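You operate a simulated robot arm through the tools that you are given. There is no shell and no other tool. Be economical: measure what you need, move in short steps, check, and stop when the job is done.

Carry out the task below with a simulated robot arm. There is one attempt and no reset: what you move stays moved.

TASK
Reject the drum's bearing, fit the puck with the pallet's number, switch CALL on and count down to 2.
Fine: the bearing goes in the red cup; slide the load counter to 2; the pallet stays.

It is judged by the outcome, as a careful person would: the job done as asked, and still so three seconds after it is handed in. It fails if anything else is knocked over, pushed out of place, dropped, spilled or broken.

THE ROBOT
A 6-joint arm with a two-finger parallel gripper, fixed in place. Base frame: the origin is at the foot of the arm, x ahead of it, y to its left, z up; the work surface is at about z = 0.9. Lengths are in m, angles in degrees, forces in N, time in s.
With the tool pointing down near the work surface it reaches from about 0.24 to 0.66 m from the base axis. Its first joint turns from -66.0 to 66.0 degrees. Payload 2.9 kg.
Tool frame: the origin (TCP) lies between the finger pads and is the grasp point; the fingertips stand 0.03 m ahead of it; z points along the fingers, y is the line along which they close. The gripper opens to 0.11 m. The fingers are 0.02 m wide and 0.01 m thick; the gripper's body (0.048 by 0.112 m) begins 0.055 m behind the TCP.
Orientation is that of the tool frame in the base frame, as a unit quaternion [x, y, z, w]. With the fingers straight down and closing along the base's y, the tool's x points along the base's -x, its y along +y and its z along -z.

THE INTERFACE
- The arm moves only by the tool apply_moves. Its argument "plan" is a list of rows, each a list of 7 numbers: the shift along the tool's x, y, z in m, then the turn, a rotation vector about the tool's x, y, z in degrees, then the finger opening in m, from 0 to 0.11. In form: [[dx, dy, dz, wx, wy, wz, grip], ...]. A call has 1 to 10 rows; each row shifts and turns the commanded pose from where the row before left it, along the tool's axes as they then stand. A row lasts 0.2 s, in which the tool goes at most 0.05 m and 8.6 degrees; a call with a longer step from one row to the next is refused whole, and so is a gripper value outside its range. A pose out of reach is approached as far as the arm can. The call stops where the force on the tool passes 70 N (or 10 N more than at its start, if that is more) or the arm is blocked; 0.2 s more then pass. The fingers move at their own pace (about 0.108 m/s each) and stop on an object; they squeeze with about 24 N. The grip force told is the motor's: it shows also when the fingers shut on nothing. Time passes only in rows, and 0.2 s behind the last, so rows that do not move let the fingers close. It gives the time, the measured TCP pose, the force on the tool (base axes), the opening and the grip force at its end, in the units of the frame above (readings bear some noise).
- Cameras (640 x 400 px; columns grow to the right, rows downward): "scene" is fixed at [0.0626, 0.4175, 1.4015]; the picture's right is [-0.89, -0.46, 0.00], its down [-0.19, 0.36, -0.92] and it looks along [0.42, -0.81, -0.40] (base axes); focal length 375 px, centre (320, 200). "wrist" rides on the gripper at [-0.036, 0, -0.057] in the tool frame; the picture's right is [0.00, -1.00, 0.00], its down [0.97, 0.00, -0.24] and it looks along [0.24, 0.00, 0.97] (tool axes); focal length 218 px, centre (320, 200).
- capture(camera): a new picture of that camera. No time passes.
- point_at(camera, pixels): for up to 12 pixels [column, row] of the newest picture of that camera ("zoom" is the newest enlarged one), the place [x, y, z] in the base frame of the surface seen there, good to about 0.003 m. No time passes.
- close_up(camera, box): a new picture of the part [left, top, right, bottom] of that camera's present view, enlarged. No time passes.
- finish_job(): hands the job in; it is judged then, once.

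Work in short steps. Measure before you move; look again where a grasp or a placing could have gone wrong, and mend it. You have 80 turns and 34 pictures in all, the two below and enlarged ones among them. Open the gripper and draw the arm clear of the work before you hand the job in, unless the task says otherwise; then end with one line.

The tools are called after "Request:" as name(argument=value, ...) on one line, values as JSON. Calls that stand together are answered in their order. apply_moves: Moves the arm, as the interface text tells. Its arguments: {"type":"object","properties":{"plan":{"type":"array"}},"required":["plan"]} The other tools are called the same way: capture (camera) takes a picture; point_at (camera, pixels) gives the place of the surface under pixels of a picture; close_up (camera, box) takes an enlarged picture of a part of a camera's view; finish_job () hands the job in.

At the start:

```text
clock: 0.0
ee_pos: [0.3889, -0.1211, 1.2139]
tool_rot: [0.0, 1.0, 0.0, 0.0]
contact_force: [0.7, -0.4, 0.0]
opening: 0.1099
gripper_force: 0.1
```

scene: 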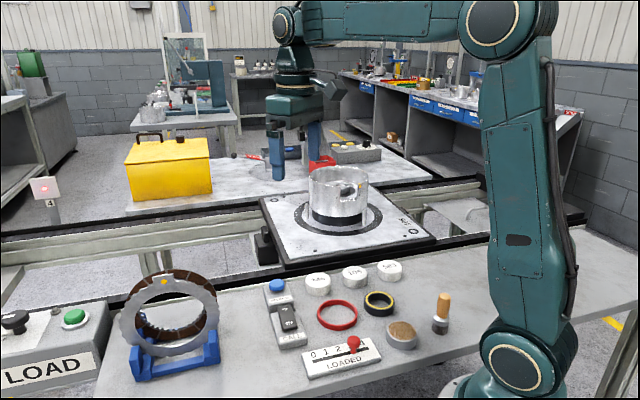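
wrist: 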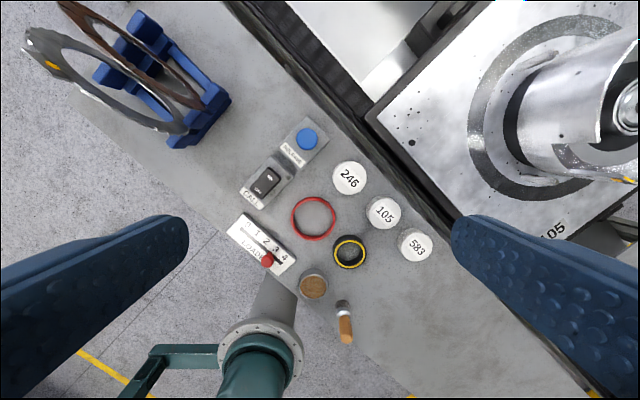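

I start by looking closer at the drum on the pallet and the bench items.

Request:
close_up(camera="scene", box=[240, 130, 440, 270])

Request:
close_up(camera="scene", box=[240, 250, 460, 388])

Request:
close_up(camera="wrist", box=[440, 0, 640, 260])

```text
2.86 times, centred on (340, 200) of scene
```

zoom: 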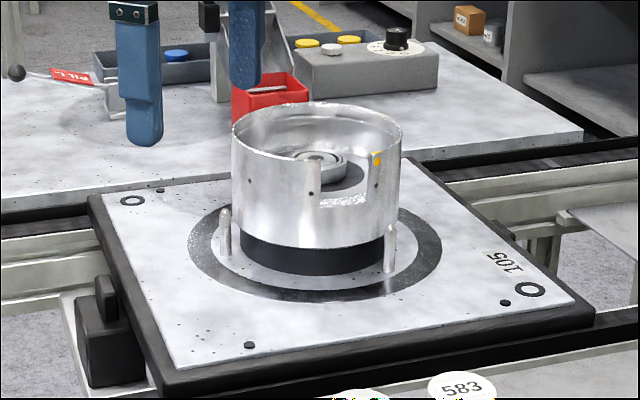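

```text
2.90 times, centred on (350, 319) of scene
```

zoom: 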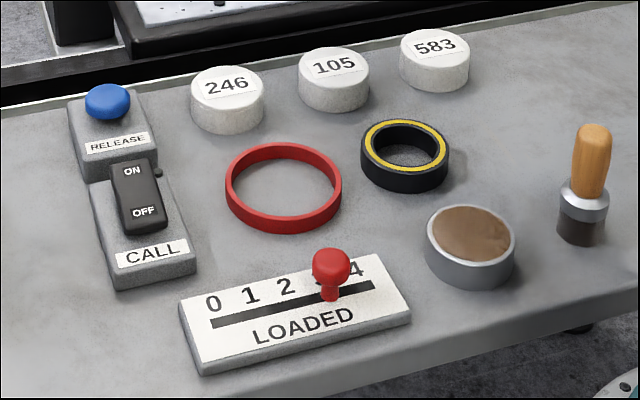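

```text
1.54 times, centred on (540, 130) of wrist
```

zoom: 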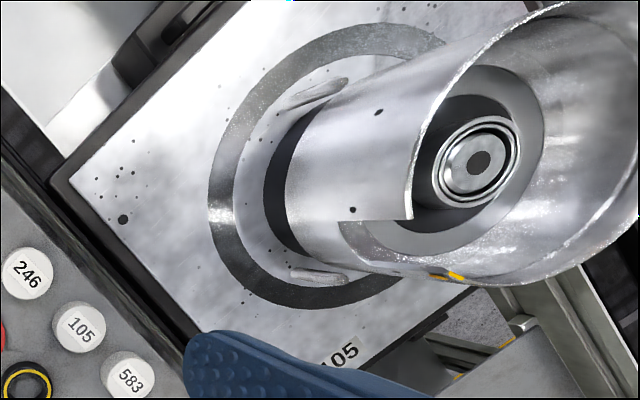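

The pallet reads 105. I measure the drum, the bearing, the red box, pucks, switch and counter.

Request:
point_at(camera="zoom", pixels=[[478, 160], [450, 160], [510, 150], [440, 110], [412, 215], [455, 240], [343, 222], [80, 328], [522, 90], [620, 20]])

Request:
point_at(camera="scene", pixels=[[322, 160], [312, 168], [333, 158], [337, 308], [355, 274], [354, 345], [352, 355], [278, 285], [287, 315], [291, 325], [285, 310], [366, 348]])

Request:
close_up(camera="scene", box=[220, 100, 420, 225])

```text
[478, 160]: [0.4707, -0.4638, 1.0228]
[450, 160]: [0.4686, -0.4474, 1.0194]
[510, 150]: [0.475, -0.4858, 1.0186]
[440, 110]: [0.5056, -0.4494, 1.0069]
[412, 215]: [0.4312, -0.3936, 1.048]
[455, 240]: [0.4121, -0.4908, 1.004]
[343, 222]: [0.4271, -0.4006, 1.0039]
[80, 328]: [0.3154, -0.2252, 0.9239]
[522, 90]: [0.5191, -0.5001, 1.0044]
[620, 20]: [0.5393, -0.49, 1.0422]
```

```text
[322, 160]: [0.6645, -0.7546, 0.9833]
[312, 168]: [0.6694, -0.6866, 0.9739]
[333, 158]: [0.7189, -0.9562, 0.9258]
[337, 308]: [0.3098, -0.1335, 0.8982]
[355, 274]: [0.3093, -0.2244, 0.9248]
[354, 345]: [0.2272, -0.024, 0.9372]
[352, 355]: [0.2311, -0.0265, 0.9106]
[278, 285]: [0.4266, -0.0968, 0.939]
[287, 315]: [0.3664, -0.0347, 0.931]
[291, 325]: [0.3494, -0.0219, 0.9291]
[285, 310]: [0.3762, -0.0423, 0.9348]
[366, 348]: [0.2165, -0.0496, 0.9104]
```

```text
3.20 times, centred on (320, 162) of scene
```

zoom: 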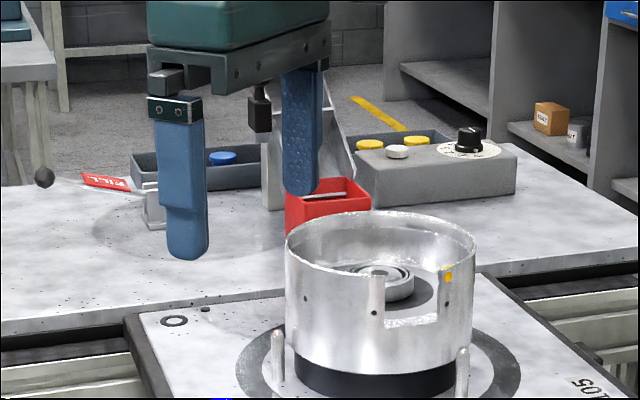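

The scene's red box is about 0.98 m away, out of reach. I'll move over the drum for a view from above before deciding.

Request:
apply_moves(plan=[[0, -0.045, -0.01, 0, 0, 0, 0.11], [0, -0.045, -0.01, 0, 0, 0, 0.11], [0, -0.045, -0.01, 0, 0, 0, 0.11], [0, -0.045, 0, 0, 0, 0, 0.11], [0, -0.045, 0, 0, 0, 0, 0.11], [0, -0.045, 0, 0, 0, 0, 0.11], [0, 0, 0, 0, 0, 8, 0.11], [0, 0, 0, 0, 0, 8, 0.11], [0, 0, 0, 0, 0, 8, 0.11], [0, 0, 0, 0, 0, 8, 0.11]])

Request:
capture(camera="wrist")

Request:
close_up(camera="scene", box=[120, 90, 420, 225])

```text
clock: 2.2
ee_pos: [0.3888, -0.3918, 1.244]
tool_rot: [0.276, 0.961, 0.0, 0.0]
contact_force: [-0.2, 0.0, 0.6]
opening: 0.1099
gripper_force: 0.1
```

```text
27 pictures are left
```

wrist: 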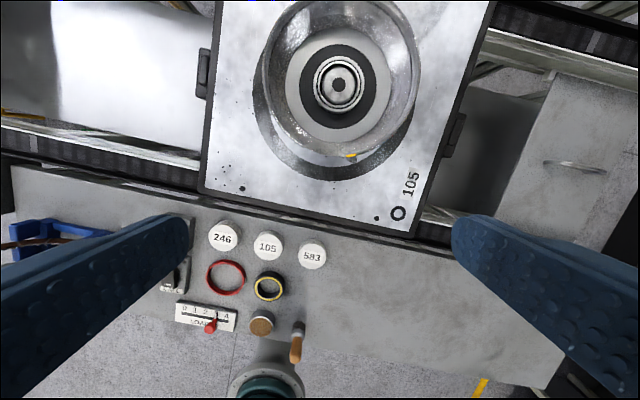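

```text
2.13 times, centred on (270, 158) of scene
```

zoom: 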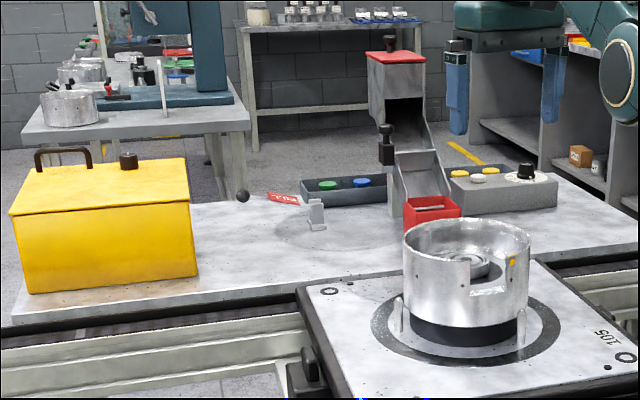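

The bearing is clear at (338,85). I enlarge it and the bench rings.

Request:
close_up(camera="wrist", box=[250, 0, 440, 180])

Request:
point_at(camera="zoom", pixels=[[300, 190], [300, 120], [300, 258], [225, 188], [370, 188], [300, 270], [300, 350], [190, 188], [190, 350], [330, 150]])

Request:
close_up(camera="wrist", box=[150, 205, 350, 375])

```text
2.22 times, centred on (345, 90) of wrist
```

zoom: 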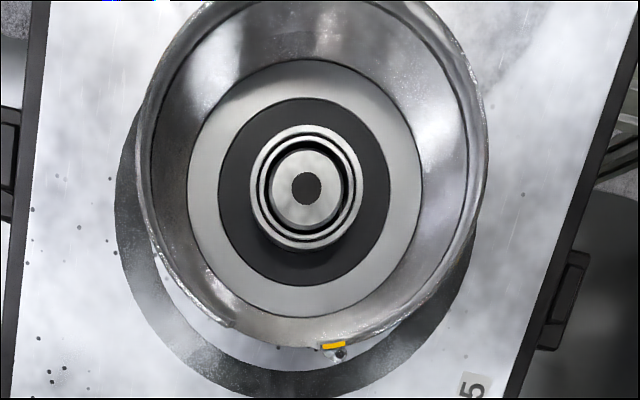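

```text
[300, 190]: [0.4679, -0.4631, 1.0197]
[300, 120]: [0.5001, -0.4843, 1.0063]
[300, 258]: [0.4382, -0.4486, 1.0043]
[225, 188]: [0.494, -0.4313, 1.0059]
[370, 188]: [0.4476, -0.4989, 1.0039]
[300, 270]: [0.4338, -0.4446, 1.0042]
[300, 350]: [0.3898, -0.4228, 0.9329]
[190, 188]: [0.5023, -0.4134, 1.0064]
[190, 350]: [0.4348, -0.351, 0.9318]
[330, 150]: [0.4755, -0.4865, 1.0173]
```

```text
2.35 times, centred on (250, 290) of wrist
```

zoom: 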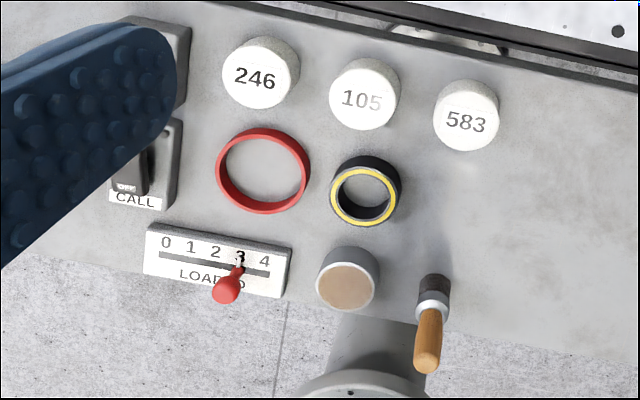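

The bearing is about 0.058 across on the drum floor (z 1.004) near (0.468, -0.463). I open over it and look straight down.

Request:
apply_moves(plan=[[-0.035, -0.006, 0, 0, 0, 0, 0.085], [-0.035, -0.006, 0, 0, 0, 0, 0.085], [-0.035, -0.006, 0.03, 0, 0, 0, 0.085], [0, 0, 0.04, 0, 0, 0, 0.085]])

Request:
capture(camera="wrist")

Request:
point_at(camera="wrist", pixels=[[320, 200], [320, 170], [320, 230], [280, 200], [360, 200]])

```text
clock: 2.5
ee_pos: [0.4017, -0.4039, 1.2335]
tool_rot: [0.276, 0.961, -0.002, 0.005]
contact_force: [12.7, -11.0, -25.0]
opening: 0.0852
gripper_force: 0.1
stopped in row 1: the force on the tool passed its limit (the readings are from after the stop); the commanded pose is now the measured one
out of reach, approached as far as the arm can: row 1
```

```text
23 pictures are left
```

wrist: 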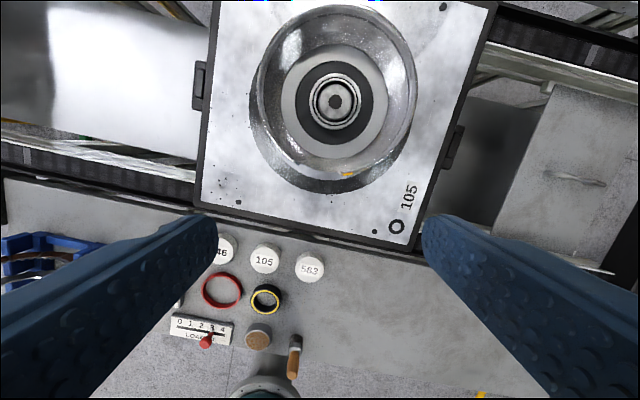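

```text
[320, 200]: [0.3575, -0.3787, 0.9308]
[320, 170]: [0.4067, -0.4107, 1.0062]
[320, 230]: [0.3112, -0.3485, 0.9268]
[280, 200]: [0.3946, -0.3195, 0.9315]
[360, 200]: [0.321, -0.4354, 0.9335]
```

Reach is shorter at this height. I measure the rim height so I can descend outward over it safely.

Request:
close_up(camera="wrist", box=[240, 0, 440, 200])

Request:
point_at(camera="zoom", pixels=[[152, 120], [140, 150], [486, 120], [482, 90], [165, 235], [440, 265], [345, 346], [300, 345], [320, 205], [240, 220], [375, 220], [307, 260]])

Request:
point_at(camera="scene", pixels=[[339, 186], [325, 188], [312, 182], [366, 184], [350, 186], [338, 170], [371, 187]])

```text
2.00 times, centred on (340, 100) of wrist
```

zoom: 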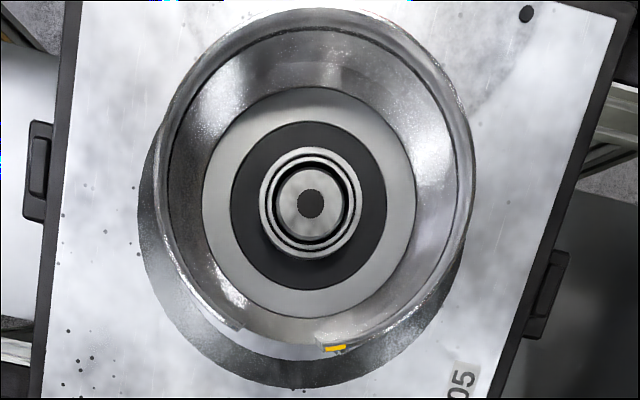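

```text
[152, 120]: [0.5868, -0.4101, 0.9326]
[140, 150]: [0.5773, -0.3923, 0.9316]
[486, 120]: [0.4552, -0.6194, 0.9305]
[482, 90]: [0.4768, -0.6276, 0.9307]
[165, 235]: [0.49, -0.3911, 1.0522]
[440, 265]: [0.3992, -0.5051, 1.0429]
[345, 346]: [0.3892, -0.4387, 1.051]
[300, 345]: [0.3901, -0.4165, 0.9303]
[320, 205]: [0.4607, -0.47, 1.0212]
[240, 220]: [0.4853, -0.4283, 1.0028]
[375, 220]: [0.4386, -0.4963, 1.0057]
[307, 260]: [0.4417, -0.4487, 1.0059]
```

```text
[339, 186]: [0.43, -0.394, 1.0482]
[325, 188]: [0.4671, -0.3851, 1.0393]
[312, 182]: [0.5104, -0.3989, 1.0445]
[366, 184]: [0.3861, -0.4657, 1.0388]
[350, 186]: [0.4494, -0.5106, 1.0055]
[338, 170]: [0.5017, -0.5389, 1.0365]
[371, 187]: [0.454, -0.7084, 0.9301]
```

Rim is at about z 1.055 and the bearing centre near (0.465, -0.466). I descend to 1.10 first, then move outward above the rim.

Request:
apply_moves(plan=[[0, 0, 0.045, 0, 0, 0, 0.085], [0, 0, 0.045, 0, 0, 0, 0.085], [0, 0, 0.04, 0, 0, 0, 0.085]])

Request:
apply_moves(plan=[[-0.02, -0.005, 0, 0, 0, 0, 0.085], [-0.02, -0.005, 0, 0, 0, 0, 0.085], [-0.02, -0.005, 0, 0, 0, 0, 0.085]])

```text
clock: 3.4
ee_pos: [0.4028, -0.4058, 1.1018]
tool_rot: [0.276, 0.961, -0.002, 0.001]
contact_force: [-0.3, 0.0, 0.8]
opening: 0.0851
gripper_force: 0.0
```

```text
clock: 4.2
ee_pos: [0.4454, -0.4494, 1.1028]
tool_rot: [0.276, 0.961, 0.0, 0.001]
contact_force: [0.3, -0.2, 0.5]
opening: 0.0851
gripper_force: 0.0
```

Reach is good here (radius 0.633). I look to centre on the bearing.

Request:
capture(camera="wrist")

Request:
point_at(camera="wrist", pixels=[[320, 120], [320, 100], [320, 140], [300, 110], [340, 110], [320, 80]])

```text
21 pictures are left
```

wrist: 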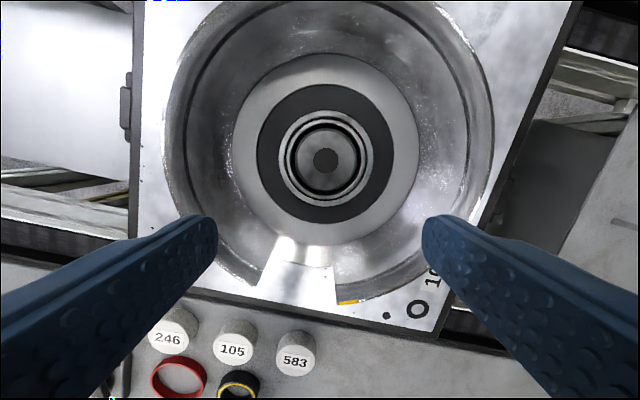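

```text
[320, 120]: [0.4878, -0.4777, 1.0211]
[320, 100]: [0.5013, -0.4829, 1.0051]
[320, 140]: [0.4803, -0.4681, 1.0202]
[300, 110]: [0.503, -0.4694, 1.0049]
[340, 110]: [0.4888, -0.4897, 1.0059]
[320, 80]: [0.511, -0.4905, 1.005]
```

Request:
point_at(camera="wrist", pixels=[[325, 160], [325, 115], [325, 200], [283, 157], [369, 157], [325, 205], [277, 157], [375, 157], [345, 165], [305, 165]])

```text
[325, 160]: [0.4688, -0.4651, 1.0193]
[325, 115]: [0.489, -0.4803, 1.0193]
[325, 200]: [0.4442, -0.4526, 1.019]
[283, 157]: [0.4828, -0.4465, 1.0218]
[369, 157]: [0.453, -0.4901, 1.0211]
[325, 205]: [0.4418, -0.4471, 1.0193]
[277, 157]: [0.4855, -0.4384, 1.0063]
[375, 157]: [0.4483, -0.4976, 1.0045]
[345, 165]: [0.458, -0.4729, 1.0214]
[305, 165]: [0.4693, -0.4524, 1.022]
```

Centre is about (0.4665, -0.466). I move over it and descend so the fingertips are just above the drum floor.

Request:
apply_moves(plan=[[-0.014, -0.002, 0, 0, 0, 0, 0.085], [-0.0125, -0.001, 0, 0, 0, 0, 0.085], [0, 0, 0.02, 0, 0, 0, 0.085], [0, 0, 0.02, 0, 0, 0, 0.085], [0, 0, 0.015, 0, 0, 0, 0.085], [0, 0, 0, 0, 0, 0, 0.085]])

```text
clock: 5.5
ee_pos: [0.4601, -0.4619, 1.0564]
tool_rot: [0.276, 0.961, 0.0, 0.001]
contact_force: [-0.3, 0.6, 0.0]
opening: 0.0848
gripper_force: 0.0
out of reach, approached as far as the arm can: row 1, 2, 3, 4, 5
```

Request:
apply_moves(plan=[[0, 0, 0.01, 0, 0, 0, 0.085], [0, 0, 0.008, 0, 0, 0, 0.085], [-0.005, 0, 0, 0, 0, 0, 0.085], [0, 0, 0, 0, 0, 0, 0.085]])

```text
clock: 6.5
ee_pos: [0.4646, -0.4658, 1.0387]
tool_rot: [0.277, 0.961, -0.001, 0.002]
contact_force: [-0.4, -0.5, -0.3]
opening: 0.085
gripper_force: 0.1
out of reach, approached as far as the arm can: row 2, 3
```

Well centred (0.4646, -0.4658). I close on the bearing.

Request:
apply_moves(plan=[[0, 0, 0, 0, 0, 0, 0.045], [0, 0, 0, 0, 0, 0, 0.045], [0, 0, 0, 0, 0, 0, 0.045]])

Request:
capture(camera="wrist")

```text
clock: 7.3
ee_pos: [0.4636, -0.4661, 1.0375]
tool_rot: [0.277, 0.961, -0.002, 0.002]
contact_force: [0.9, 0.1, 1.5]
opening: 0.0589
gripper_force: 24.2
```

```text
20 pictures are left
```

wrist: 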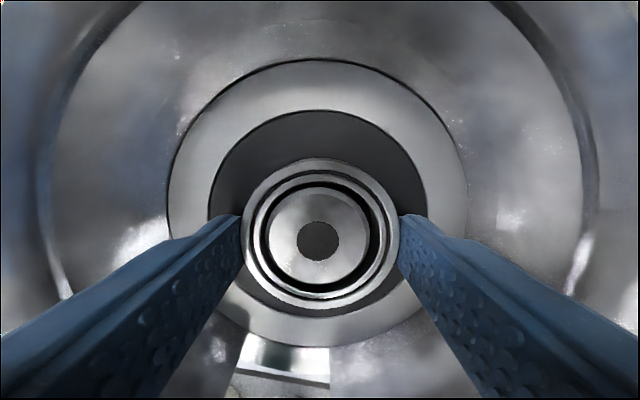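

Gripped at 0.0589. I lift gently, drifting slightly inward for reach.

Request:
apply_moves(plan=[[0, 0, -0.01, 0, 0, 0, 0.045], [0.002, 0, -0.015, 0, 0, 0, 0.045], [0.004, 0, -0.02, 0, 0, 0, 0.045], [0.006, 0, -0.02, 0, 0, 0, 0.045], [0.006, 0, -0.02, 0, 0, 0, 0.045], [0.005, 0, -0.01, 0, 0, 0, 0.045], [0, 0, 0, 0, 0, 0, 0.045]])

Request:
capture(camera="wrist")

```text
clock: 8.9
ee_pos: [0.438, -0.4476, 1.1292]
tool_rot: [0.277, 0.961, -0.001, 0.003]
contact_force: [-0.4, 0.3, -0.8]
opening: 0.0592
gripper_force: 23.7
out of reach, approached as far as the arm can: row 2, 4
```

```text
19 pictures are left
```

wrist: 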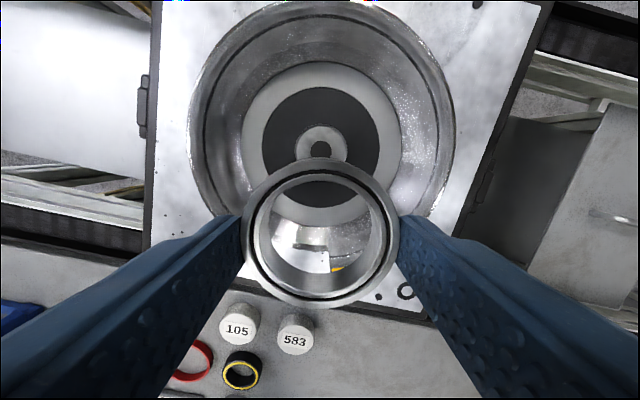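

The bearing sat on a hub. I measure the hub and floor, and the bench rings.

Request:
close_up(camera="wrist", box=[230, 50, 410, 190])

Request:
point_at(camera="zoom", pixels=[[275, 310], [370, 310], [320, 275], [320, 300], [322, 350], [320, 345], [200, 280], [440, 280], [90, 300], [320, 150], [240, 310], [400, 310]])

Request:
point_at(camera="wrist", pixels=[[240, 371], [230, 380], [241, 355], [223, 371], [259, 371], [205, 362], [190, 345], [237, 330], [225, 350], [285, 365]])

```text
2.86 times, centred on (320, 120) of wrist
```

zoom: 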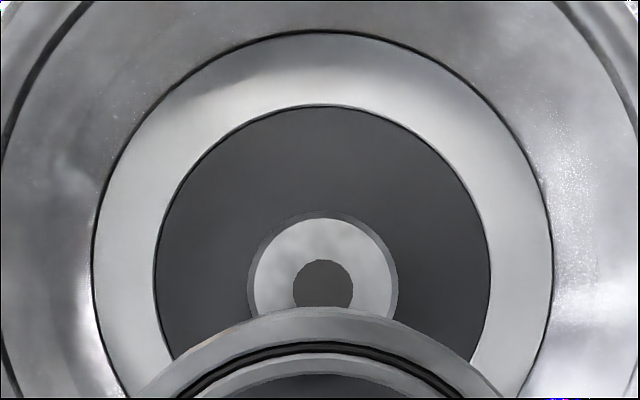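

```text
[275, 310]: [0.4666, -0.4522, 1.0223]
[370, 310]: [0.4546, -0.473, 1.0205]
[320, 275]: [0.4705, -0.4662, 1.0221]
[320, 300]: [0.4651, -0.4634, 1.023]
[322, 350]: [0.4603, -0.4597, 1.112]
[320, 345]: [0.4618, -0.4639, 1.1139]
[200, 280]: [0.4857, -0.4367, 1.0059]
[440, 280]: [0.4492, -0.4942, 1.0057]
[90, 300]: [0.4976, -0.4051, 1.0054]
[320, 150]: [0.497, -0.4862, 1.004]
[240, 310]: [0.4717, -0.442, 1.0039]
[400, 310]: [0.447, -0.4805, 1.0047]
```

```text
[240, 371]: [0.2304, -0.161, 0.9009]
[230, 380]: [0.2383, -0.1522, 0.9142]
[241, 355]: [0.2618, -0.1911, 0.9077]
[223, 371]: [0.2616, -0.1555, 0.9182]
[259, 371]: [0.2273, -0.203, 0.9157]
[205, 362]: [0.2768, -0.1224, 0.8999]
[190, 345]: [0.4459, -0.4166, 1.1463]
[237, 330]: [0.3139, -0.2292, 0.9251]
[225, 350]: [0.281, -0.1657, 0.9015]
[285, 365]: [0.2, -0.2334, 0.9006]
```

Bearing is freed; hub top is z 1.022, Ø≈0.033. I carry the bearing toward the red ring-shaped cup and look.

Request:
apply_moves(plan=[[0.024, 0.027, -0.01, 0, 0, 0, 0.045], [0.026, 0.029, -0.01, 0, 0, 0, 0.045], [0.026, 0.029, -0.01, 0, 0, 0, 0.045], [0.026, 0.029, 0, 0, 0, 0, 0.045], [0.026, 0.029, 0, 0, 0, 0, 0.045], [0.026, 0.029, 0, 0, 0, 0, 0.045], [0.026, 0.029, 0, 0, 0, 0, 0.045], [0, 0, 0, 0, 0, 0, 0.045]])

Request:
capture(camera="wrist")

Request:
close_up(camera="scene", box=[260, 250, 460, 380])

```text
clock: 10.8
ee_pos: [0.3931, -0.1796, 1.1568]
tool_rot: [0.277, 0.961, -0.001, 0.003]
contact_force: [-0.2, -0.3, -1.1]
opening: 0.0589
gripper_force: 24.0
```

```text
17 pictures are left
```

wrist: 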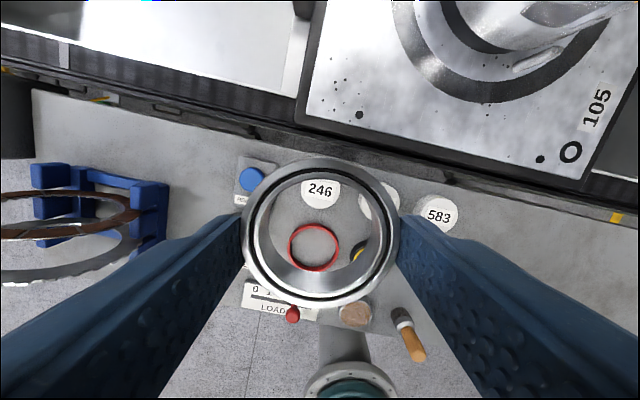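

```text
3.08 times, centred on (360, 315) of scene
```

zoom: 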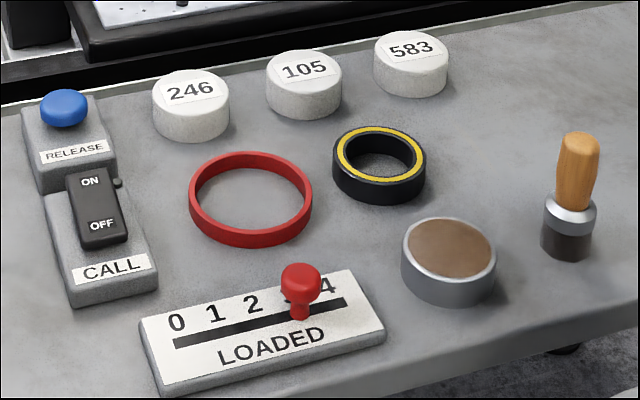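

Request:
point_at(camera="zoom", pixels=[[195, 190], [308, 190], [251, 156], [251, 232], [216, 166], [288, 222], [215, 222], [290, 166], [251, 200], [304, 75], [384, 140], [384, 160]])

Request:
point_at(camera="wrist", pixels=[[313, 247], [291, 247], [336, 247], [313, 227], [313, 268]])

```text
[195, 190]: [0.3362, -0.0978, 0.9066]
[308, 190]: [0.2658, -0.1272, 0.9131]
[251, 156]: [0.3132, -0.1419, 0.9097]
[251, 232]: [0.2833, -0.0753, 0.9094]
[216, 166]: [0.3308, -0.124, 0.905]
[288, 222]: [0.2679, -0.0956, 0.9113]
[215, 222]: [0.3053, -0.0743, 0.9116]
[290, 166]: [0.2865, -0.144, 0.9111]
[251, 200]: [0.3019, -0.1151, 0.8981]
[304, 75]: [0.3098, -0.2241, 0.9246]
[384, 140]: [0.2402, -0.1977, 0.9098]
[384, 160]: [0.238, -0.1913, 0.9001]
```

```text
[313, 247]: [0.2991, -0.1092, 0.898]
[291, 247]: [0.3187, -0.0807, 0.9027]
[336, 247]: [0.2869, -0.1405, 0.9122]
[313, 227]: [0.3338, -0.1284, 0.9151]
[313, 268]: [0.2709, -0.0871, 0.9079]
```

Ring centre ≈ (0.300, -0.110), rim z ≈ 0.911, inner Ø≈0.065 versus bearing 0.059. I position above it and descend to a check height.

Request:
apply_moves(plan=[[0.04, 0.0032, 0, 0, 0, 0, 0.045], [0.04, 0.0032, 0, 0, 0, 0, 0.045], [0.0383, 0.0032, 0.02, 0, 0, 0, 0.045], [0, 0, 0.04, 0, 0, 0, 0.045], [0, 0, 0.04, 0, 0, 0, 0.045], [0, 0, 0.04, 0, 0, 0, 0.045], [0, 0, 0.03, 0, 0, 0, 0.045], [0, 0, 0, 0, 0, 0, 0.045]])

Request:
close_up(camera="scene", box=[270, 250, 430, 370])

Request:
capture(camera="wrist")

```text
clock: 12.6
ee_pos: [0.299, -0.1115, 0.9871]
tool_rot: [0.276, 0.961, 0.0, 0.002]
contact_force: [-0.3, 0.2, -1.6]
opening: 0.0591
gripper_force: 24.0
```

```text
3.33 times, centred on (350, 310) of scene
```

zoom: 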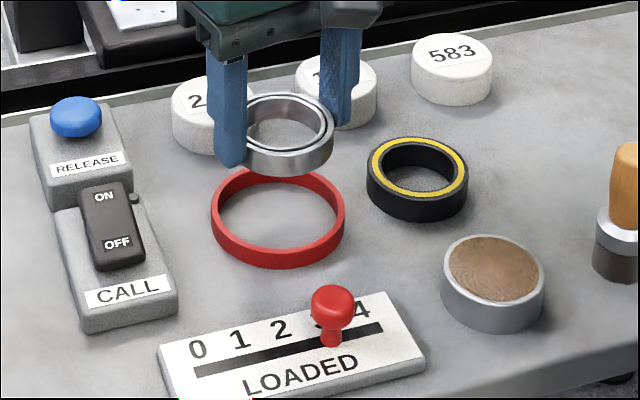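

```text
14 pictures are left
```

wrist: 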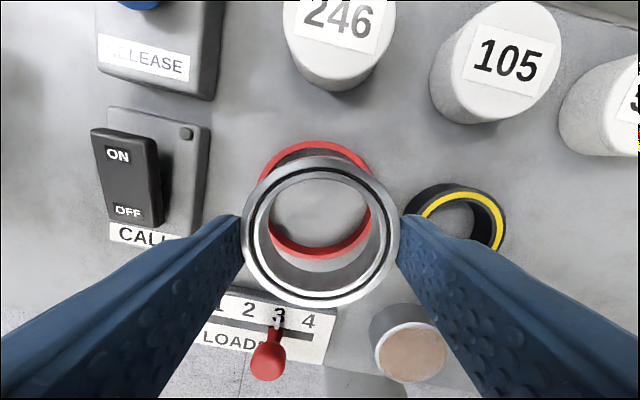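

The red ring sits about 3 mm tool-x and 2.5 mm tool-y from the held bearing's centre. I correct and descend near the rim.

Request:
apply_moves(plan=[[0.003, 0.0025, 0, 0, 0, 0, 0.045], [0, 0, 0.015, 0, 0, 0, 0.045], [0, 0, 0.014, 0, 0, 0, 0.045], [0, 0, 0, 0, 0, 0, 0.045]])

Request:
capture(camera="wrist")

```text
clock: 13.6
ee_pos: [0.2976, -0.1062, 0.959]
tool_rot: [0.277, 0.961, -0.001, 0.003]
contact_force: [0.3, -0.6, -1.8]
opening: 0.059
gripper_force: 23.8
```

```text
13 pictures are left
```

wrist: 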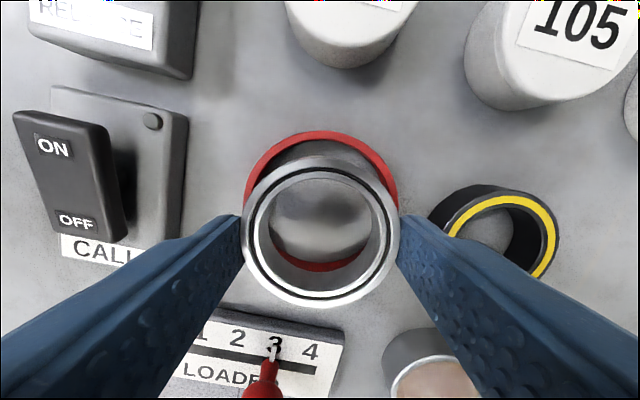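

Now concentric. I lower until the fingertips are just above the rim.

Request:
apply_moves(plan=[[0, 0, 0.008, 0, 0, 0, 0.045], [0, 0, 0.006, 0, 0, 0, 0.045], [0, 0, 0.002, 0, 0, 0, 0.045], [0, 0, 0, 0, 0, 0, 0.045]])

Request:
close_up(camera="scene", box=[300, 270, 380, 330])

```text
clock: 14.6
ee_pos: [0.2984, -0.1076, 0.9437]
tool_rot: [0.277, 0.961, -0.001, 0.002]
contact_force: [0.3, 0.1, -0.9]
opening: 0.0591
gripper_force: 23.9
```

```text
6.67 times, centred on (340, 300) of scene
```

zoom: 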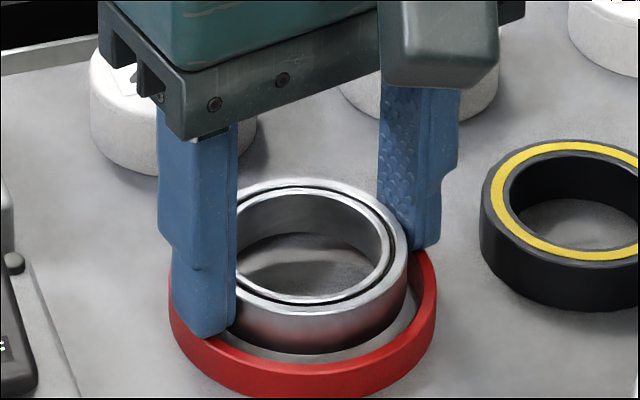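

Request:
apply_moves(plan=[[0, 0, 0.001, 0, 0, 0, 0.045], [0, 0, 0.001, 0, 0, 0, 0.045], [0, 0, 0, 0, 0, 0, 0.045]])

```text
clock: 15.3
ee_pos: [0.2985, -0.1075, 0.9415]
tool_rot: [0.277, 0.961, -0.001, 0.003]
contact_force: [-5.3, 3.5, 30.0]
opening: 0.0593
gripper_force: 23.5
```

The fingertips touch the rim (30 N). I raise 1 mm and release.

Request:
apply_moves(plan=[[0, 0, -0.001, 0, 0, 0, 0.045], [0, 0, 0, 0, 0, 0, 0.07], [0, 0, 0, 0, 0, 0, 0.075], [0, 0, -0.02, 0, 0, 0, 0.075], [0, 0, -0.04, 0, 0, 0, 0.075], [0, 0, -0.04, 0, 0, 0, 0.075], [0, 0, -0.03, 0, 0, 0, 0.075]])

Request:
capture(camera="wrist")

Request:
point_at(camera="wrist", pixels=[[320, 200]])

```text
clock: 16.9
ee_pos: [0.298, -0.1066, 1.0729]
tool_rot: [0.276, 0.961, -0.001, 0.001]
contact_force: [0.1, -0.2, 0.2]
opening: 0.0751
gripper_force: 0.1
```

```text
11 pictures are left
```

wrist: 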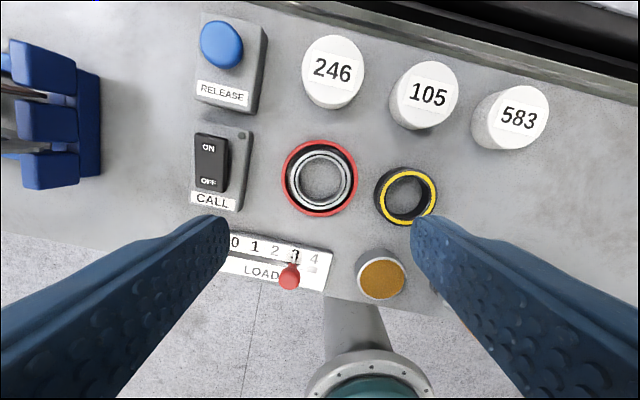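

```text
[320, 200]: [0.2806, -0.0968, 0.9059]
```

The bearing lies flat in the red cup. Next I measure puck 105 (427,92).

Request:
point_at(camera="wrist", pixels=[[428, 91], [400, 88], [454, 94], [431, 66], [424, 117], [412, 72], [444, 112], [410, 112], [447, 74], [422, 127]])

Request:
point_at(camera="scene", pixels=[[355, 273], [344, 272], [366, 272], [355, 267], [355, 279], [355, 284]])

```text
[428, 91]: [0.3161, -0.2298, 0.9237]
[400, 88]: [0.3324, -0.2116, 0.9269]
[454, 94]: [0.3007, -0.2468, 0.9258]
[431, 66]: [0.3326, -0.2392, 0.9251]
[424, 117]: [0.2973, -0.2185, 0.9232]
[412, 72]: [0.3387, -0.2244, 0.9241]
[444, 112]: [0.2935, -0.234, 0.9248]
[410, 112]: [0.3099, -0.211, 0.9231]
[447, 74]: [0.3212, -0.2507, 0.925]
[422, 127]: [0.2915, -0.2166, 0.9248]
```

```text
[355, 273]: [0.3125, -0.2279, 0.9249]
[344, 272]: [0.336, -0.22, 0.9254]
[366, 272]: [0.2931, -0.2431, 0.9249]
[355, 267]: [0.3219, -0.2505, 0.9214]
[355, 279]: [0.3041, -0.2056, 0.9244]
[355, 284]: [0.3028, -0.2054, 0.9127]
```

Puck 105 centre ≈ (0.3155, -0.2295), top 0.925, Ø≈0.053; neighbours leave ~0.036 gaps. I move over it.

Request:
apply_moves(plan=[[-0.025, -0.0316, 0, 0, 0, 0, 0.075], [-0.025, -0.0316, 0, 0, 0, 0, 0.075], [-0.026, -0.0317, 0, 0, 0, 0, 0.075], [0, 0, 0.04, 0, 0, 0, 0.075], [0, 0, 0.04, 0, 0, 0, 0.075], [0, 0, 0, 0, 0, 0, 0.075]])

Request:
capture(camera="wrist")

```text
clock: 18.4
ee_pos: [0.312, -0.2296, 0.9951]
tool_rot: [0.276, 0.961, -0.001, 0.002]
contact_force: [0.7, -1.0, 0.2]
opening: 0.0753
gripper_force: 0.1
```

```text
10 pictures are left
```

wrist: 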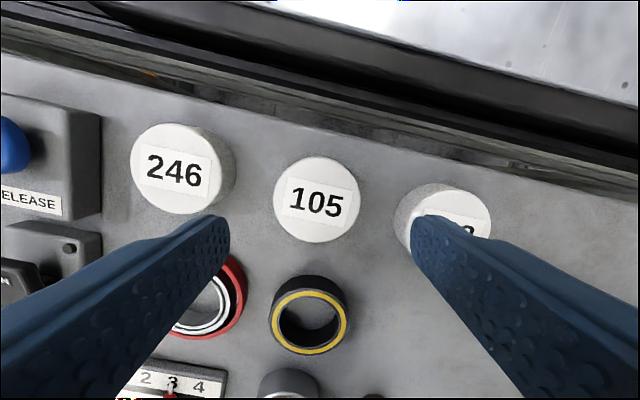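

Alignment good (puck at (316,199)); I shift 2 mm, narrow slightly, descend and grip.

Request:
apply_moves(plan=[[0, 0.0024, 0.015, 0, 0, 0, 0.068], [0, 0, 0.02, 0, 0, 0, 0.068], [0, 0, 0.018, 0, 0, 0, 0.068], [0, 0, 0, 0, 0, 0, 0.068], [0, 0, 0, 0, 0, 0, 0.04], [0, 0, 0, 0, 0, 0, 0.04], [0, 0, 0, 0, 0, 0, 0.04]])

```text
clock: 19.9
ee_pos: [0.3126, -0.2272, 0.9415]
tool_rot: [0.276, 0.961, 0.0, 0.002]
contact_force: [0.1, -0.1, -0.1]
opening: 0.0523
gripper_force: 24.1
```

Gripped at 0.0523. I lift straight up, yaw to face the drum radially, and approach above the rim.

Request:
apply_moves(plan=[[0, 0, -0.038, 0, 0, 0, 0.04], [0, 0, -0.038, 0, 0, 0, 0.04], [0, 0, -0.038, 0, 0, 0, 0.04], [0, 0, -0.038, 0, 0, 0, 0.04], [0, 0, -0.036, 0, 0, 0, 0.04], [0, 0, 0, 0, 0, 6.4, 0.04], [0, 0, 0, 0, 0, 6.4, 0.04], [0, 0, 0, 0, 0, 0, 0.04]])

Request:
apply_moves(plan=[[-0.04, -0.0101, 0, 0, 0, 0, 0.04], [-0.04, -0.0101, 0, 0, 0, 0, 0.04], [-0.04, -0.0101, 0, 0, 0, 0, 0.04], [-0.04, -0.0101, 0, 0, 0, 0, 0.04], [-0.04, -0.0101, 0, 0, 0, 0, 0.04], [-0.04, -0.0101, 0, 0, 0, 0, 0.04], [0, 0, 0, 0, 0, 0, 0.04]])

Request:
capture(camera="wrist")

```text
clock: 21.8
ee_pos: [0.3115, -0.2261, 1.1271]
tool_rot: [0.383, 0.924, -0.001, 0.002]
contact_force: [0.2, -0.1, -0.4]
opening: 0.0524
gripper_force: 23.7
```

```text
clock: 23.4
ee_pos: [0.4368, -0.4368, 1.1303]
tool_rot: [0.382, 0.924, -0.001, 0.001]
contact_force: [0.6, 0.3, -0.1]
opening: 0.0527
gripper_force: 24.2
```

```text
9 pictures are left
```

wrist: 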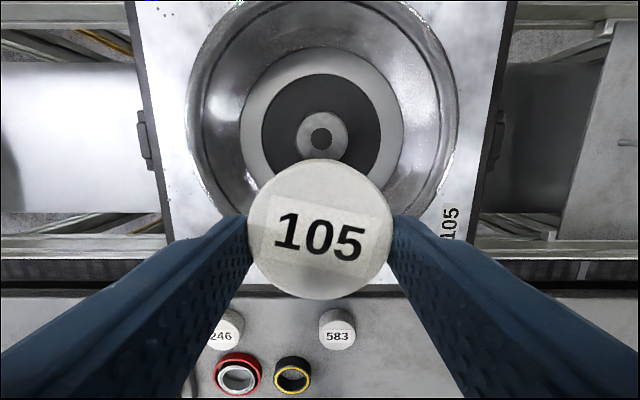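

Hub is at ≈(0.4663, -0.4663), puck aligned laterally. I extend outward then lower inside the drum.

Request:
apply_moves(plan=[[-0.012, 0, 0.01, 0, 0, 0, 0.04], [-0.012, 0, 0.015, 0, 0, 0, 0.04], [-0.005, 0, 0.015, 0, 0, 0, 0.04], [-0.004, 0, 0.012, 0, 0, 0, 0.04], [-0.0035, 0, 0.008, 0, 0, 0, 0.04], [0, 0, 0, 0, 0, 0, 0.04]])

Request:
close_up(camera="scene", box=[300, 150, 380, 230])

```text
clock: 24.8
ee_pos: [0.4605, -0.4609, 1.0672]
tool_rot: [0.382, 0.924, -0.001, 0.003]
contact_force: [-0.1, -0.3, 0.0]
opening: 0.0522
gripper_force: 23.7
out of reach, approached as far as the arm can: row 2
```

```text
5.00 times, centred on (340, 190) of scene
```

zoom: 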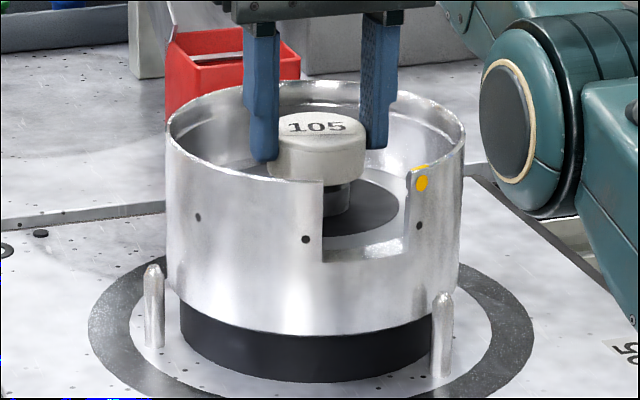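

Reach r=0.6515 here, about 3 mm short of centred. I lower slowly with a small outward shift.

Request:
apply_moves(plan=[[-0.003, 0, 0.001, 0, 0, 0, 0.04], [0, 0, 0.0015, 0, 0, 0, 0.04], [0, 0, 0, 0, 0, 0, 0.04]])

```text
clock: 25.6
ee_pos: [0.46, -0.4592, 1.0632]
tool_rot: [0.381, 0.924, -0.001, 0.002]
contact_force: [-0.5, 0.4, -0.7]
opening: 0.0525
gripper_force: 24.1
out of reach, approached as far as the arm can: row 1
```

Request:
apply_moves(plan=[[-0.004, 0, 0.002, 0, 0, 0, 0.04], [0, 0, 0.0, 0, 0, 0, 0.04]])

Request:
capture(camera="wrist")

```text
clock: 26.1
ee_pos: [0.4611, -0.4614, 1.061]
tool_rot: [0.381, 0.924, -0.001, 0.003]
contact_force: [-0.4, -0.8, -0.8]
opening: 0.0526
gripper_force: 23.9
out of reach, approached as far as the arm can: row 1
```

```text
7 pictures are left
```

wrist: 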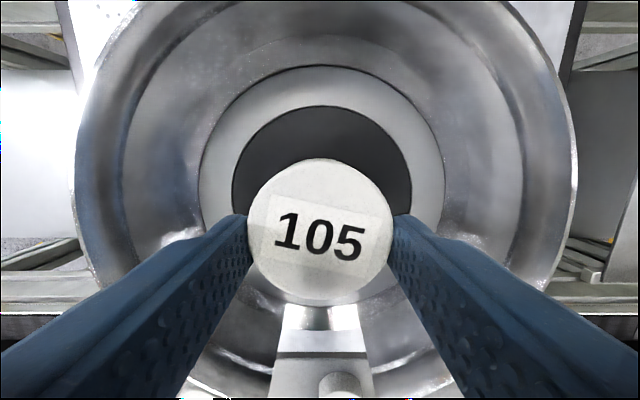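

No contact though the puck bottom is at about 1.019, below the hub top—so it seems to be sliding over the hub. I keep lowering gently.

Request:
apply_moves(plan=[[-0.001, 0, 0.002, 0, 0, 0, 0.04], [-0.001, 0, 0.002, 0, 0, 0, 0.04], [0, 0, 0.0, 0, 0, 0, 0.04]])

```text
clock: 26.9
ee_pos: [0.4629, -0.4608, 1.0555]
tool_rot: [0.382, 0.924, -0.001, 0.001]
contact_force: [-0.7, -0.4, 0.4]
opening: 0.0522
gripper_force: 24.4
```

Request:
apply_moves(plan=[[-0.0005, 0, 0.002, 0, 0, 0, 0.04], [0, 0, 0.002, 0, 0, 0, 0.04], [0, 0, 0.002, 0, 0, 0, 0.04], [0, 0, 0.002, 0, 0, 0, 0.04], [0, 0, 0.0, 0, 0, 0, 0.04]])

```text
clock: 28.1
ee_pos: [0.4635, -0.4621, 1.0473]
tool_rot: [0.382, 0.924, -0.001, 0.002]
contact_force: [0.6, 0.1, 0.1]
opening: 0.0522
gripper_force: 24.2
```

The puck goes over the hub freely. I lower the last couple of mm to contact and release.

Request:
apply_moves(plan=[[0, 0, 0.001, 0, 0, 0, 0.04], [0, 0, 0.001, 0, 0, 0, 0.04], [0, 0, 0, 0, 0, 0, 0.04]])

```text
clock: 28.9
ee_pos: [0.4632, -0.4636, 1.0449]
tool_rot: [0.382, 0.924, -0.001, 0.002]
contact_force: [0.3, 0.2, -1.0]
opening: 0.0522
gripper_force: 24.4
```

Request:
apply_moves(plan=[[0, 0, 0.001, 0, 0, 0, 0.04], [0, 0, 0, 0, 0, 0, 0.04]])

Request:
close_up(camera="scene", box=[300, 150, 380, 230])

```text
clock: 29.6
ee_pos: [0.4652, -0.4624, 1.0447]
tool_rot: [0.382, 0.924, 0.0, 0.001]
contact_force: [0.5, 0.0, -0.1]
opening: 0.0528
gripper_force: 24.4
```

```text
5.00 times, centred on (340, 190) of scene
```

zoom: 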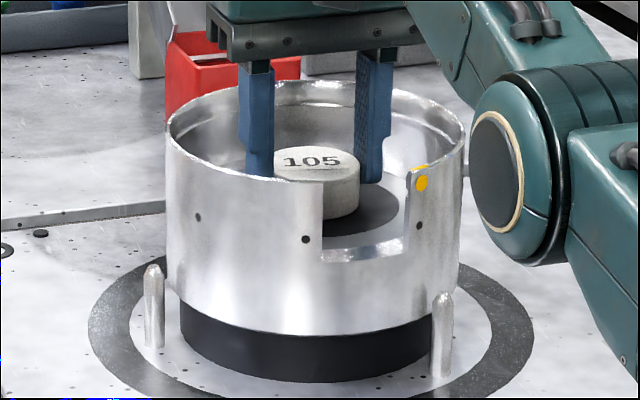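

It is down at the floor. I release and rise clear.

Request:
apply_moves(plan=[[0, 0, 0, 0, 0, 0, 0.065], [0, 0, 0, 0, 0, 0, 0.072], [0, 0, -0.015, 0, 0, 0, 0.072], [0.003, 0, -0.02, 0, 0, 0, 0.072], [0.008, 0, -0.025, 0, 0, 0, 0.072], [0.015, 0, -0.025, 0, 0, 0, 0.072], [0.03, 0, -0.01, 0, 0, 0, 0.072]])

Request:
capture(camera="wrist")

Request:
point_at(camera="wrist", pixels=[[320, 110], [320, 125], [300, 115], [340, 115]])

```text
clock: 31.1
ee_pos: [0.4195, -0.4181, 1.1379]
tool_rot: [0.382, 0.924, 0.0, 0.003]
contact_force: [-0.2, 0.5, -0.9]
opening: 0.0724
gripper_force: 0.1
out of reach, approached as far as the arm can: row 4
```

```text
5 pictures are left
```

wrist: 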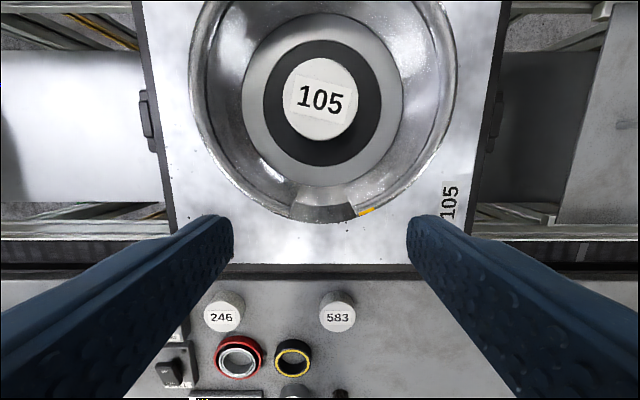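

```text
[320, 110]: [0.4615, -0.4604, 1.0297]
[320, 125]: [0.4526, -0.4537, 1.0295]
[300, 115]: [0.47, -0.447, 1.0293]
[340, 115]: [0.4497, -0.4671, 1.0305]
```

Puck 105 is seated (top 1.030) on the hub. Now I measure the CALL rocker and counter knob in detail.

Request:
point_at(camera="scene", pixels=[[283, 306], [285, 309], [289, 309], [287, 316], [289, 323], [292, 329], [288, 329], [284, 315], [292, 315], [281, 306], [292, 305], [297, 338]])

Request:
point_at(camera="scene", pixels=[[353, 338], [353, 343], [348, 343], [358, 343], [353, 350], [312, 356], [325, 353], [338, 350], [366, 343], [360, 350], [345, 354], [320, 360]])

```text
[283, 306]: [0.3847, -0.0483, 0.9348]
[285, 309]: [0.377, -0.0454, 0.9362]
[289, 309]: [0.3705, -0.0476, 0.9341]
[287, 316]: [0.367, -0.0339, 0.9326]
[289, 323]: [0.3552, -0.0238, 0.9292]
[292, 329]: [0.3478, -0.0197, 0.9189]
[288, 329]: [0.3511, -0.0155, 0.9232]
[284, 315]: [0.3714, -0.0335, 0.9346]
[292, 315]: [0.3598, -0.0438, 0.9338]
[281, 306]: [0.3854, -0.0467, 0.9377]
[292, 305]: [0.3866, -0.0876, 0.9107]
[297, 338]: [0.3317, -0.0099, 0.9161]
```

```text
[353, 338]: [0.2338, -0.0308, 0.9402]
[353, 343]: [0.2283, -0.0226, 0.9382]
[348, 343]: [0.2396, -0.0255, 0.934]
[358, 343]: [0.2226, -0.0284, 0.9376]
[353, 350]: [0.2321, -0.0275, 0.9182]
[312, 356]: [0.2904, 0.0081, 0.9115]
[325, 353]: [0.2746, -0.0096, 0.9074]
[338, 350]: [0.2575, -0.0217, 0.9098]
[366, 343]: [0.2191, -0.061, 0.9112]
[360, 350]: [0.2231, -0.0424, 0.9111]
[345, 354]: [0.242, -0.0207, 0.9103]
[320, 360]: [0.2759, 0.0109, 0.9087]
```

ON end of the rocker is raised near (0.38, -0.047, 0.937). I close the gripper and move above it (tool x already lies along the rocker).

Request:
apply_moves(plan=[[0.0327, 0.026, 0, 0, 0, 0, 0], [0.0327, 0.026, 0, 0, 0, 0, 0], [0.0327, 0.026, 0, 0, 0, 0, 0], [0.0327, 0.026, 0, 0, 0, 0, 0], [0.0327, 0.026, 0, 0, 0, 0, 0], [0.0327, 0.026, 0, 0, 0, 0, 0], [0.0327, 0.026, 0, 0, 0, 0, 0], [0.0327, 0.026, 0, 0, 0, 0, 0], [0.0327, 0.026, 0, 0, 0, 0, 0], [0, 0, 0.03, 0, 0, 0, 0]])

Request:
apply_moves(plan=[[0, 0, 0.04, 0, 0, 0, 0], [0, 0, 0.04, 0, 0, 0, 0], [0, 0, 0.03, 0, 0, 0, 0], [0, 0, 0, 0, 0, 0, 0]])

```text
clock: 33.4
ee_pos: [0.3761, -0.0433, 1.1061]
tool_rot: [0.382, 0.924, -0.001, 0.002]
contact_force: [-0.2, -0.2, 0.4]
opening: 0.0002
gripper_force: 24.2
```

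```text
clock: 34.4
ee_pos: [0.3779, -0.0456, 0.9963]
tool_rot: [0.382, 0.924, -0.001, 0.002]
contact_force: [-0.2, 0.1, -0.1]
opening: 0.0002
gripper_force: 24.1
```

Above the ON end with tips at 0.966. I press down in small steps.

Request:
apply_moves(plan=[[0, 0, 0.015, 0, 0, 0, 0], [0, 0, 0.012, 0, 0, 0, 0], [0, 0, 0.004, 0, 0, 0, 0], [0, 0, 0.004, 0, 0, 0, 0], [0, 0, 0.003, 0, 0, 0, 0], [0, 0, 0, 0, 0, 0, 0]])

```text
clock: 35.8
ee_pos: [0.3782, -0.0462, 0.9615]
tool_rot: [0.383, 0.924, -0.001, 0.006]
contact_force: [-13.1, -3.7, 62.6]
opening: 0.0
gripper_force: 24.1
```

Firm stop (62 N) with tips at 0.9315. I lift and look.

Request:
apply_moves(plan=[[0, 0, -0.02, 0, 0, 0, 0], [0, 0, -0.04, 0, 0, 0, 0], [0, 0, -0.04, 0, 0, 0, 0], [0.04, 0, -0.02, 0, 0, 0, 0], [0.01, 0, 0, 0, 0, 0, 0]])

Request:
close_up(camera="scene", box=[250, 265, 390, 385])

Request:
point_at(camera="zoom", pixels=[[140, 180], [160, 190], [170, 250], [180, 280], [155, 170], [175, 270]])

```text
clock: 37.0
ee_pos: [0.3389, -0.0081, 1.0774]
tool_rot: [0.381, 0.924, -0.001, 0.002]
contact_force: [0.0, -0.5, 0.4]
opening: 0.0
gripper_force: 24.1
```

```text
3.33 times, centred on (320, 325) of scene
```

zoom: 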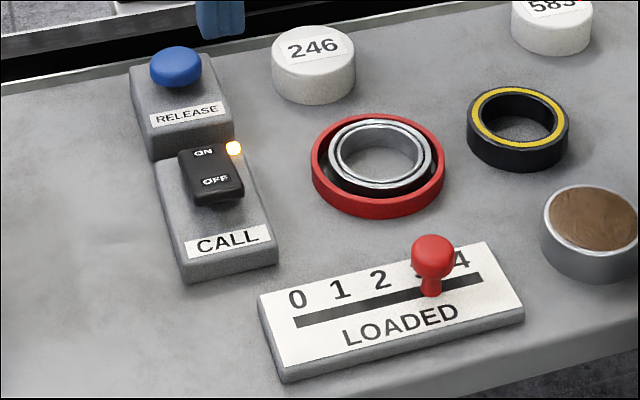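

```text
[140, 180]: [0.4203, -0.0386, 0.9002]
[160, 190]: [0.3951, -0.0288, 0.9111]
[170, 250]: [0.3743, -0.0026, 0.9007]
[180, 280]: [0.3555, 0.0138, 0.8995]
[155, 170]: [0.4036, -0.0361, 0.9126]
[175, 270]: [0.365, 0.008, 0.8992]
```

CALL is ON (lamp lit), bearing lies flat in the red cup. I measure the counter's digits, slot and knob.

Request:
point_at(camera="zoom", pixels=[[297, 300], [340, 290], [380, 280], [462, 261], [299, 322], [478, 279], [431, 291], [388, 300], [433, 245], [413, 252], [453, 252], [430, 280]])

```text
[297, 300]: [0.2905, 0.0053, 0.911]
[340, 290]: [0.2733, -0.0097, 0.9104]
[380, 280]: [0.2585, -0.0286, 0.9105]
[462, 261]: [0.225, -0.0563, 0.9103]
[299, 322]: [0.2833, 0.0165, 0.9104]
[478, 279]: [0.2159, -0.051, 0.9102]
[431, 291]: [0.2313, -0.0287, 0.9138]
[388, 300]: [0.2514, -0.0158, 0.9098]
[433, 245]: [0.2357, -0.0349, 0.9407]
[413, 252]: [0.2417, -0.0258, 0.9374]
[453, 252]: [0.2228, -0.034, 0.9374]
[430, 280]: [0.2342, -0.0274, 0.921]
```

Request:
point_at(camera="scene", pixels=[[388, 335], [402, 330], [415, 335], [402, 341], [387, 342]])

Request:
apply_moves(plan=[[0.0195, -0.031, 0, 0, 0, 0, 0.04], [0.0195, -0.031, 0, 0, 0, 0, 0.04], [0.019, -0.03, 0, 0, 0, 0, 0.04], [0, 0, 0.02, 0, 0, 0, 0.04], [0, 0, 0.03, 0, 0, 0, 0.04], [0, 0, 0, 0, 0, 0, 0.04]])

```text
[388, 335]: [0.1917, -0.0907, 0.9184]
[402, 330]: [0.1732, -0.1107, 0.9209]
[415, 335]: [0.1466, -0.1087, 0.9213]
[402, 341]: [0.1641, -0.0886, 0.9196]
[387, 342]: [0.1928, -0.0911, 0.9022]
```

```text
clock: 38.4
ee_pos: [0.2359, -0.0339, 1.029]
tool_rot: [0.382, 0.924, 0.0, 0.002]
contact_force: [-0.5, 0.1, 0.2]
opening: 0.04
gripper_force: 0.0
```

Reachable. I check alignment with the knob.

Request:
capture(camera="wrist")

Request:
point_at(camera="wrist", pixels=[[320, 200], [320, 230], [320, 215]])

```text
3 pictures are left
```

wrist: 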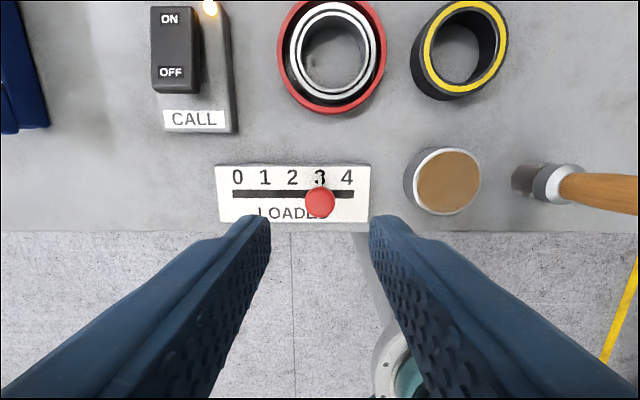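

```text
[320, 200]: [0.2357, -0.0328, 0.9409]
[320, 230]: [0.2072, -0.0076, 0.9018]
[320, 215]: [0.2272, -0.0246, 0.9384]
```

Knob is centred at (320,202) and the slot is parallel to the closing line. I descend and close on the knob.

Request:
apply_moves(plan=[[0, 0, 0.03, 0, 0, 0, 0.04], [0, 0, 0.03, 0, 0, 0, 0.04], [0, 0, 0.018, 0, 0, 0, 0.04], [0, 0, 0, 0, 0, 0, 0.04], [0, 0, 0, 0, 0, 0, 0.015], [0, 0, 0, 0, 0, 0, 0.01], [0, 0, 0, 0, 0, 0, 0.01]])

```text
clock: 40.0
ee_pos: [0.236, -0.0353, 0.9504]
tool_rot: [0.382, 0.924, -0.002, 0.001]
contact_force: [0.6, -0.2, -13.7]
opening: 0.021
gripper_force: 44.5
```

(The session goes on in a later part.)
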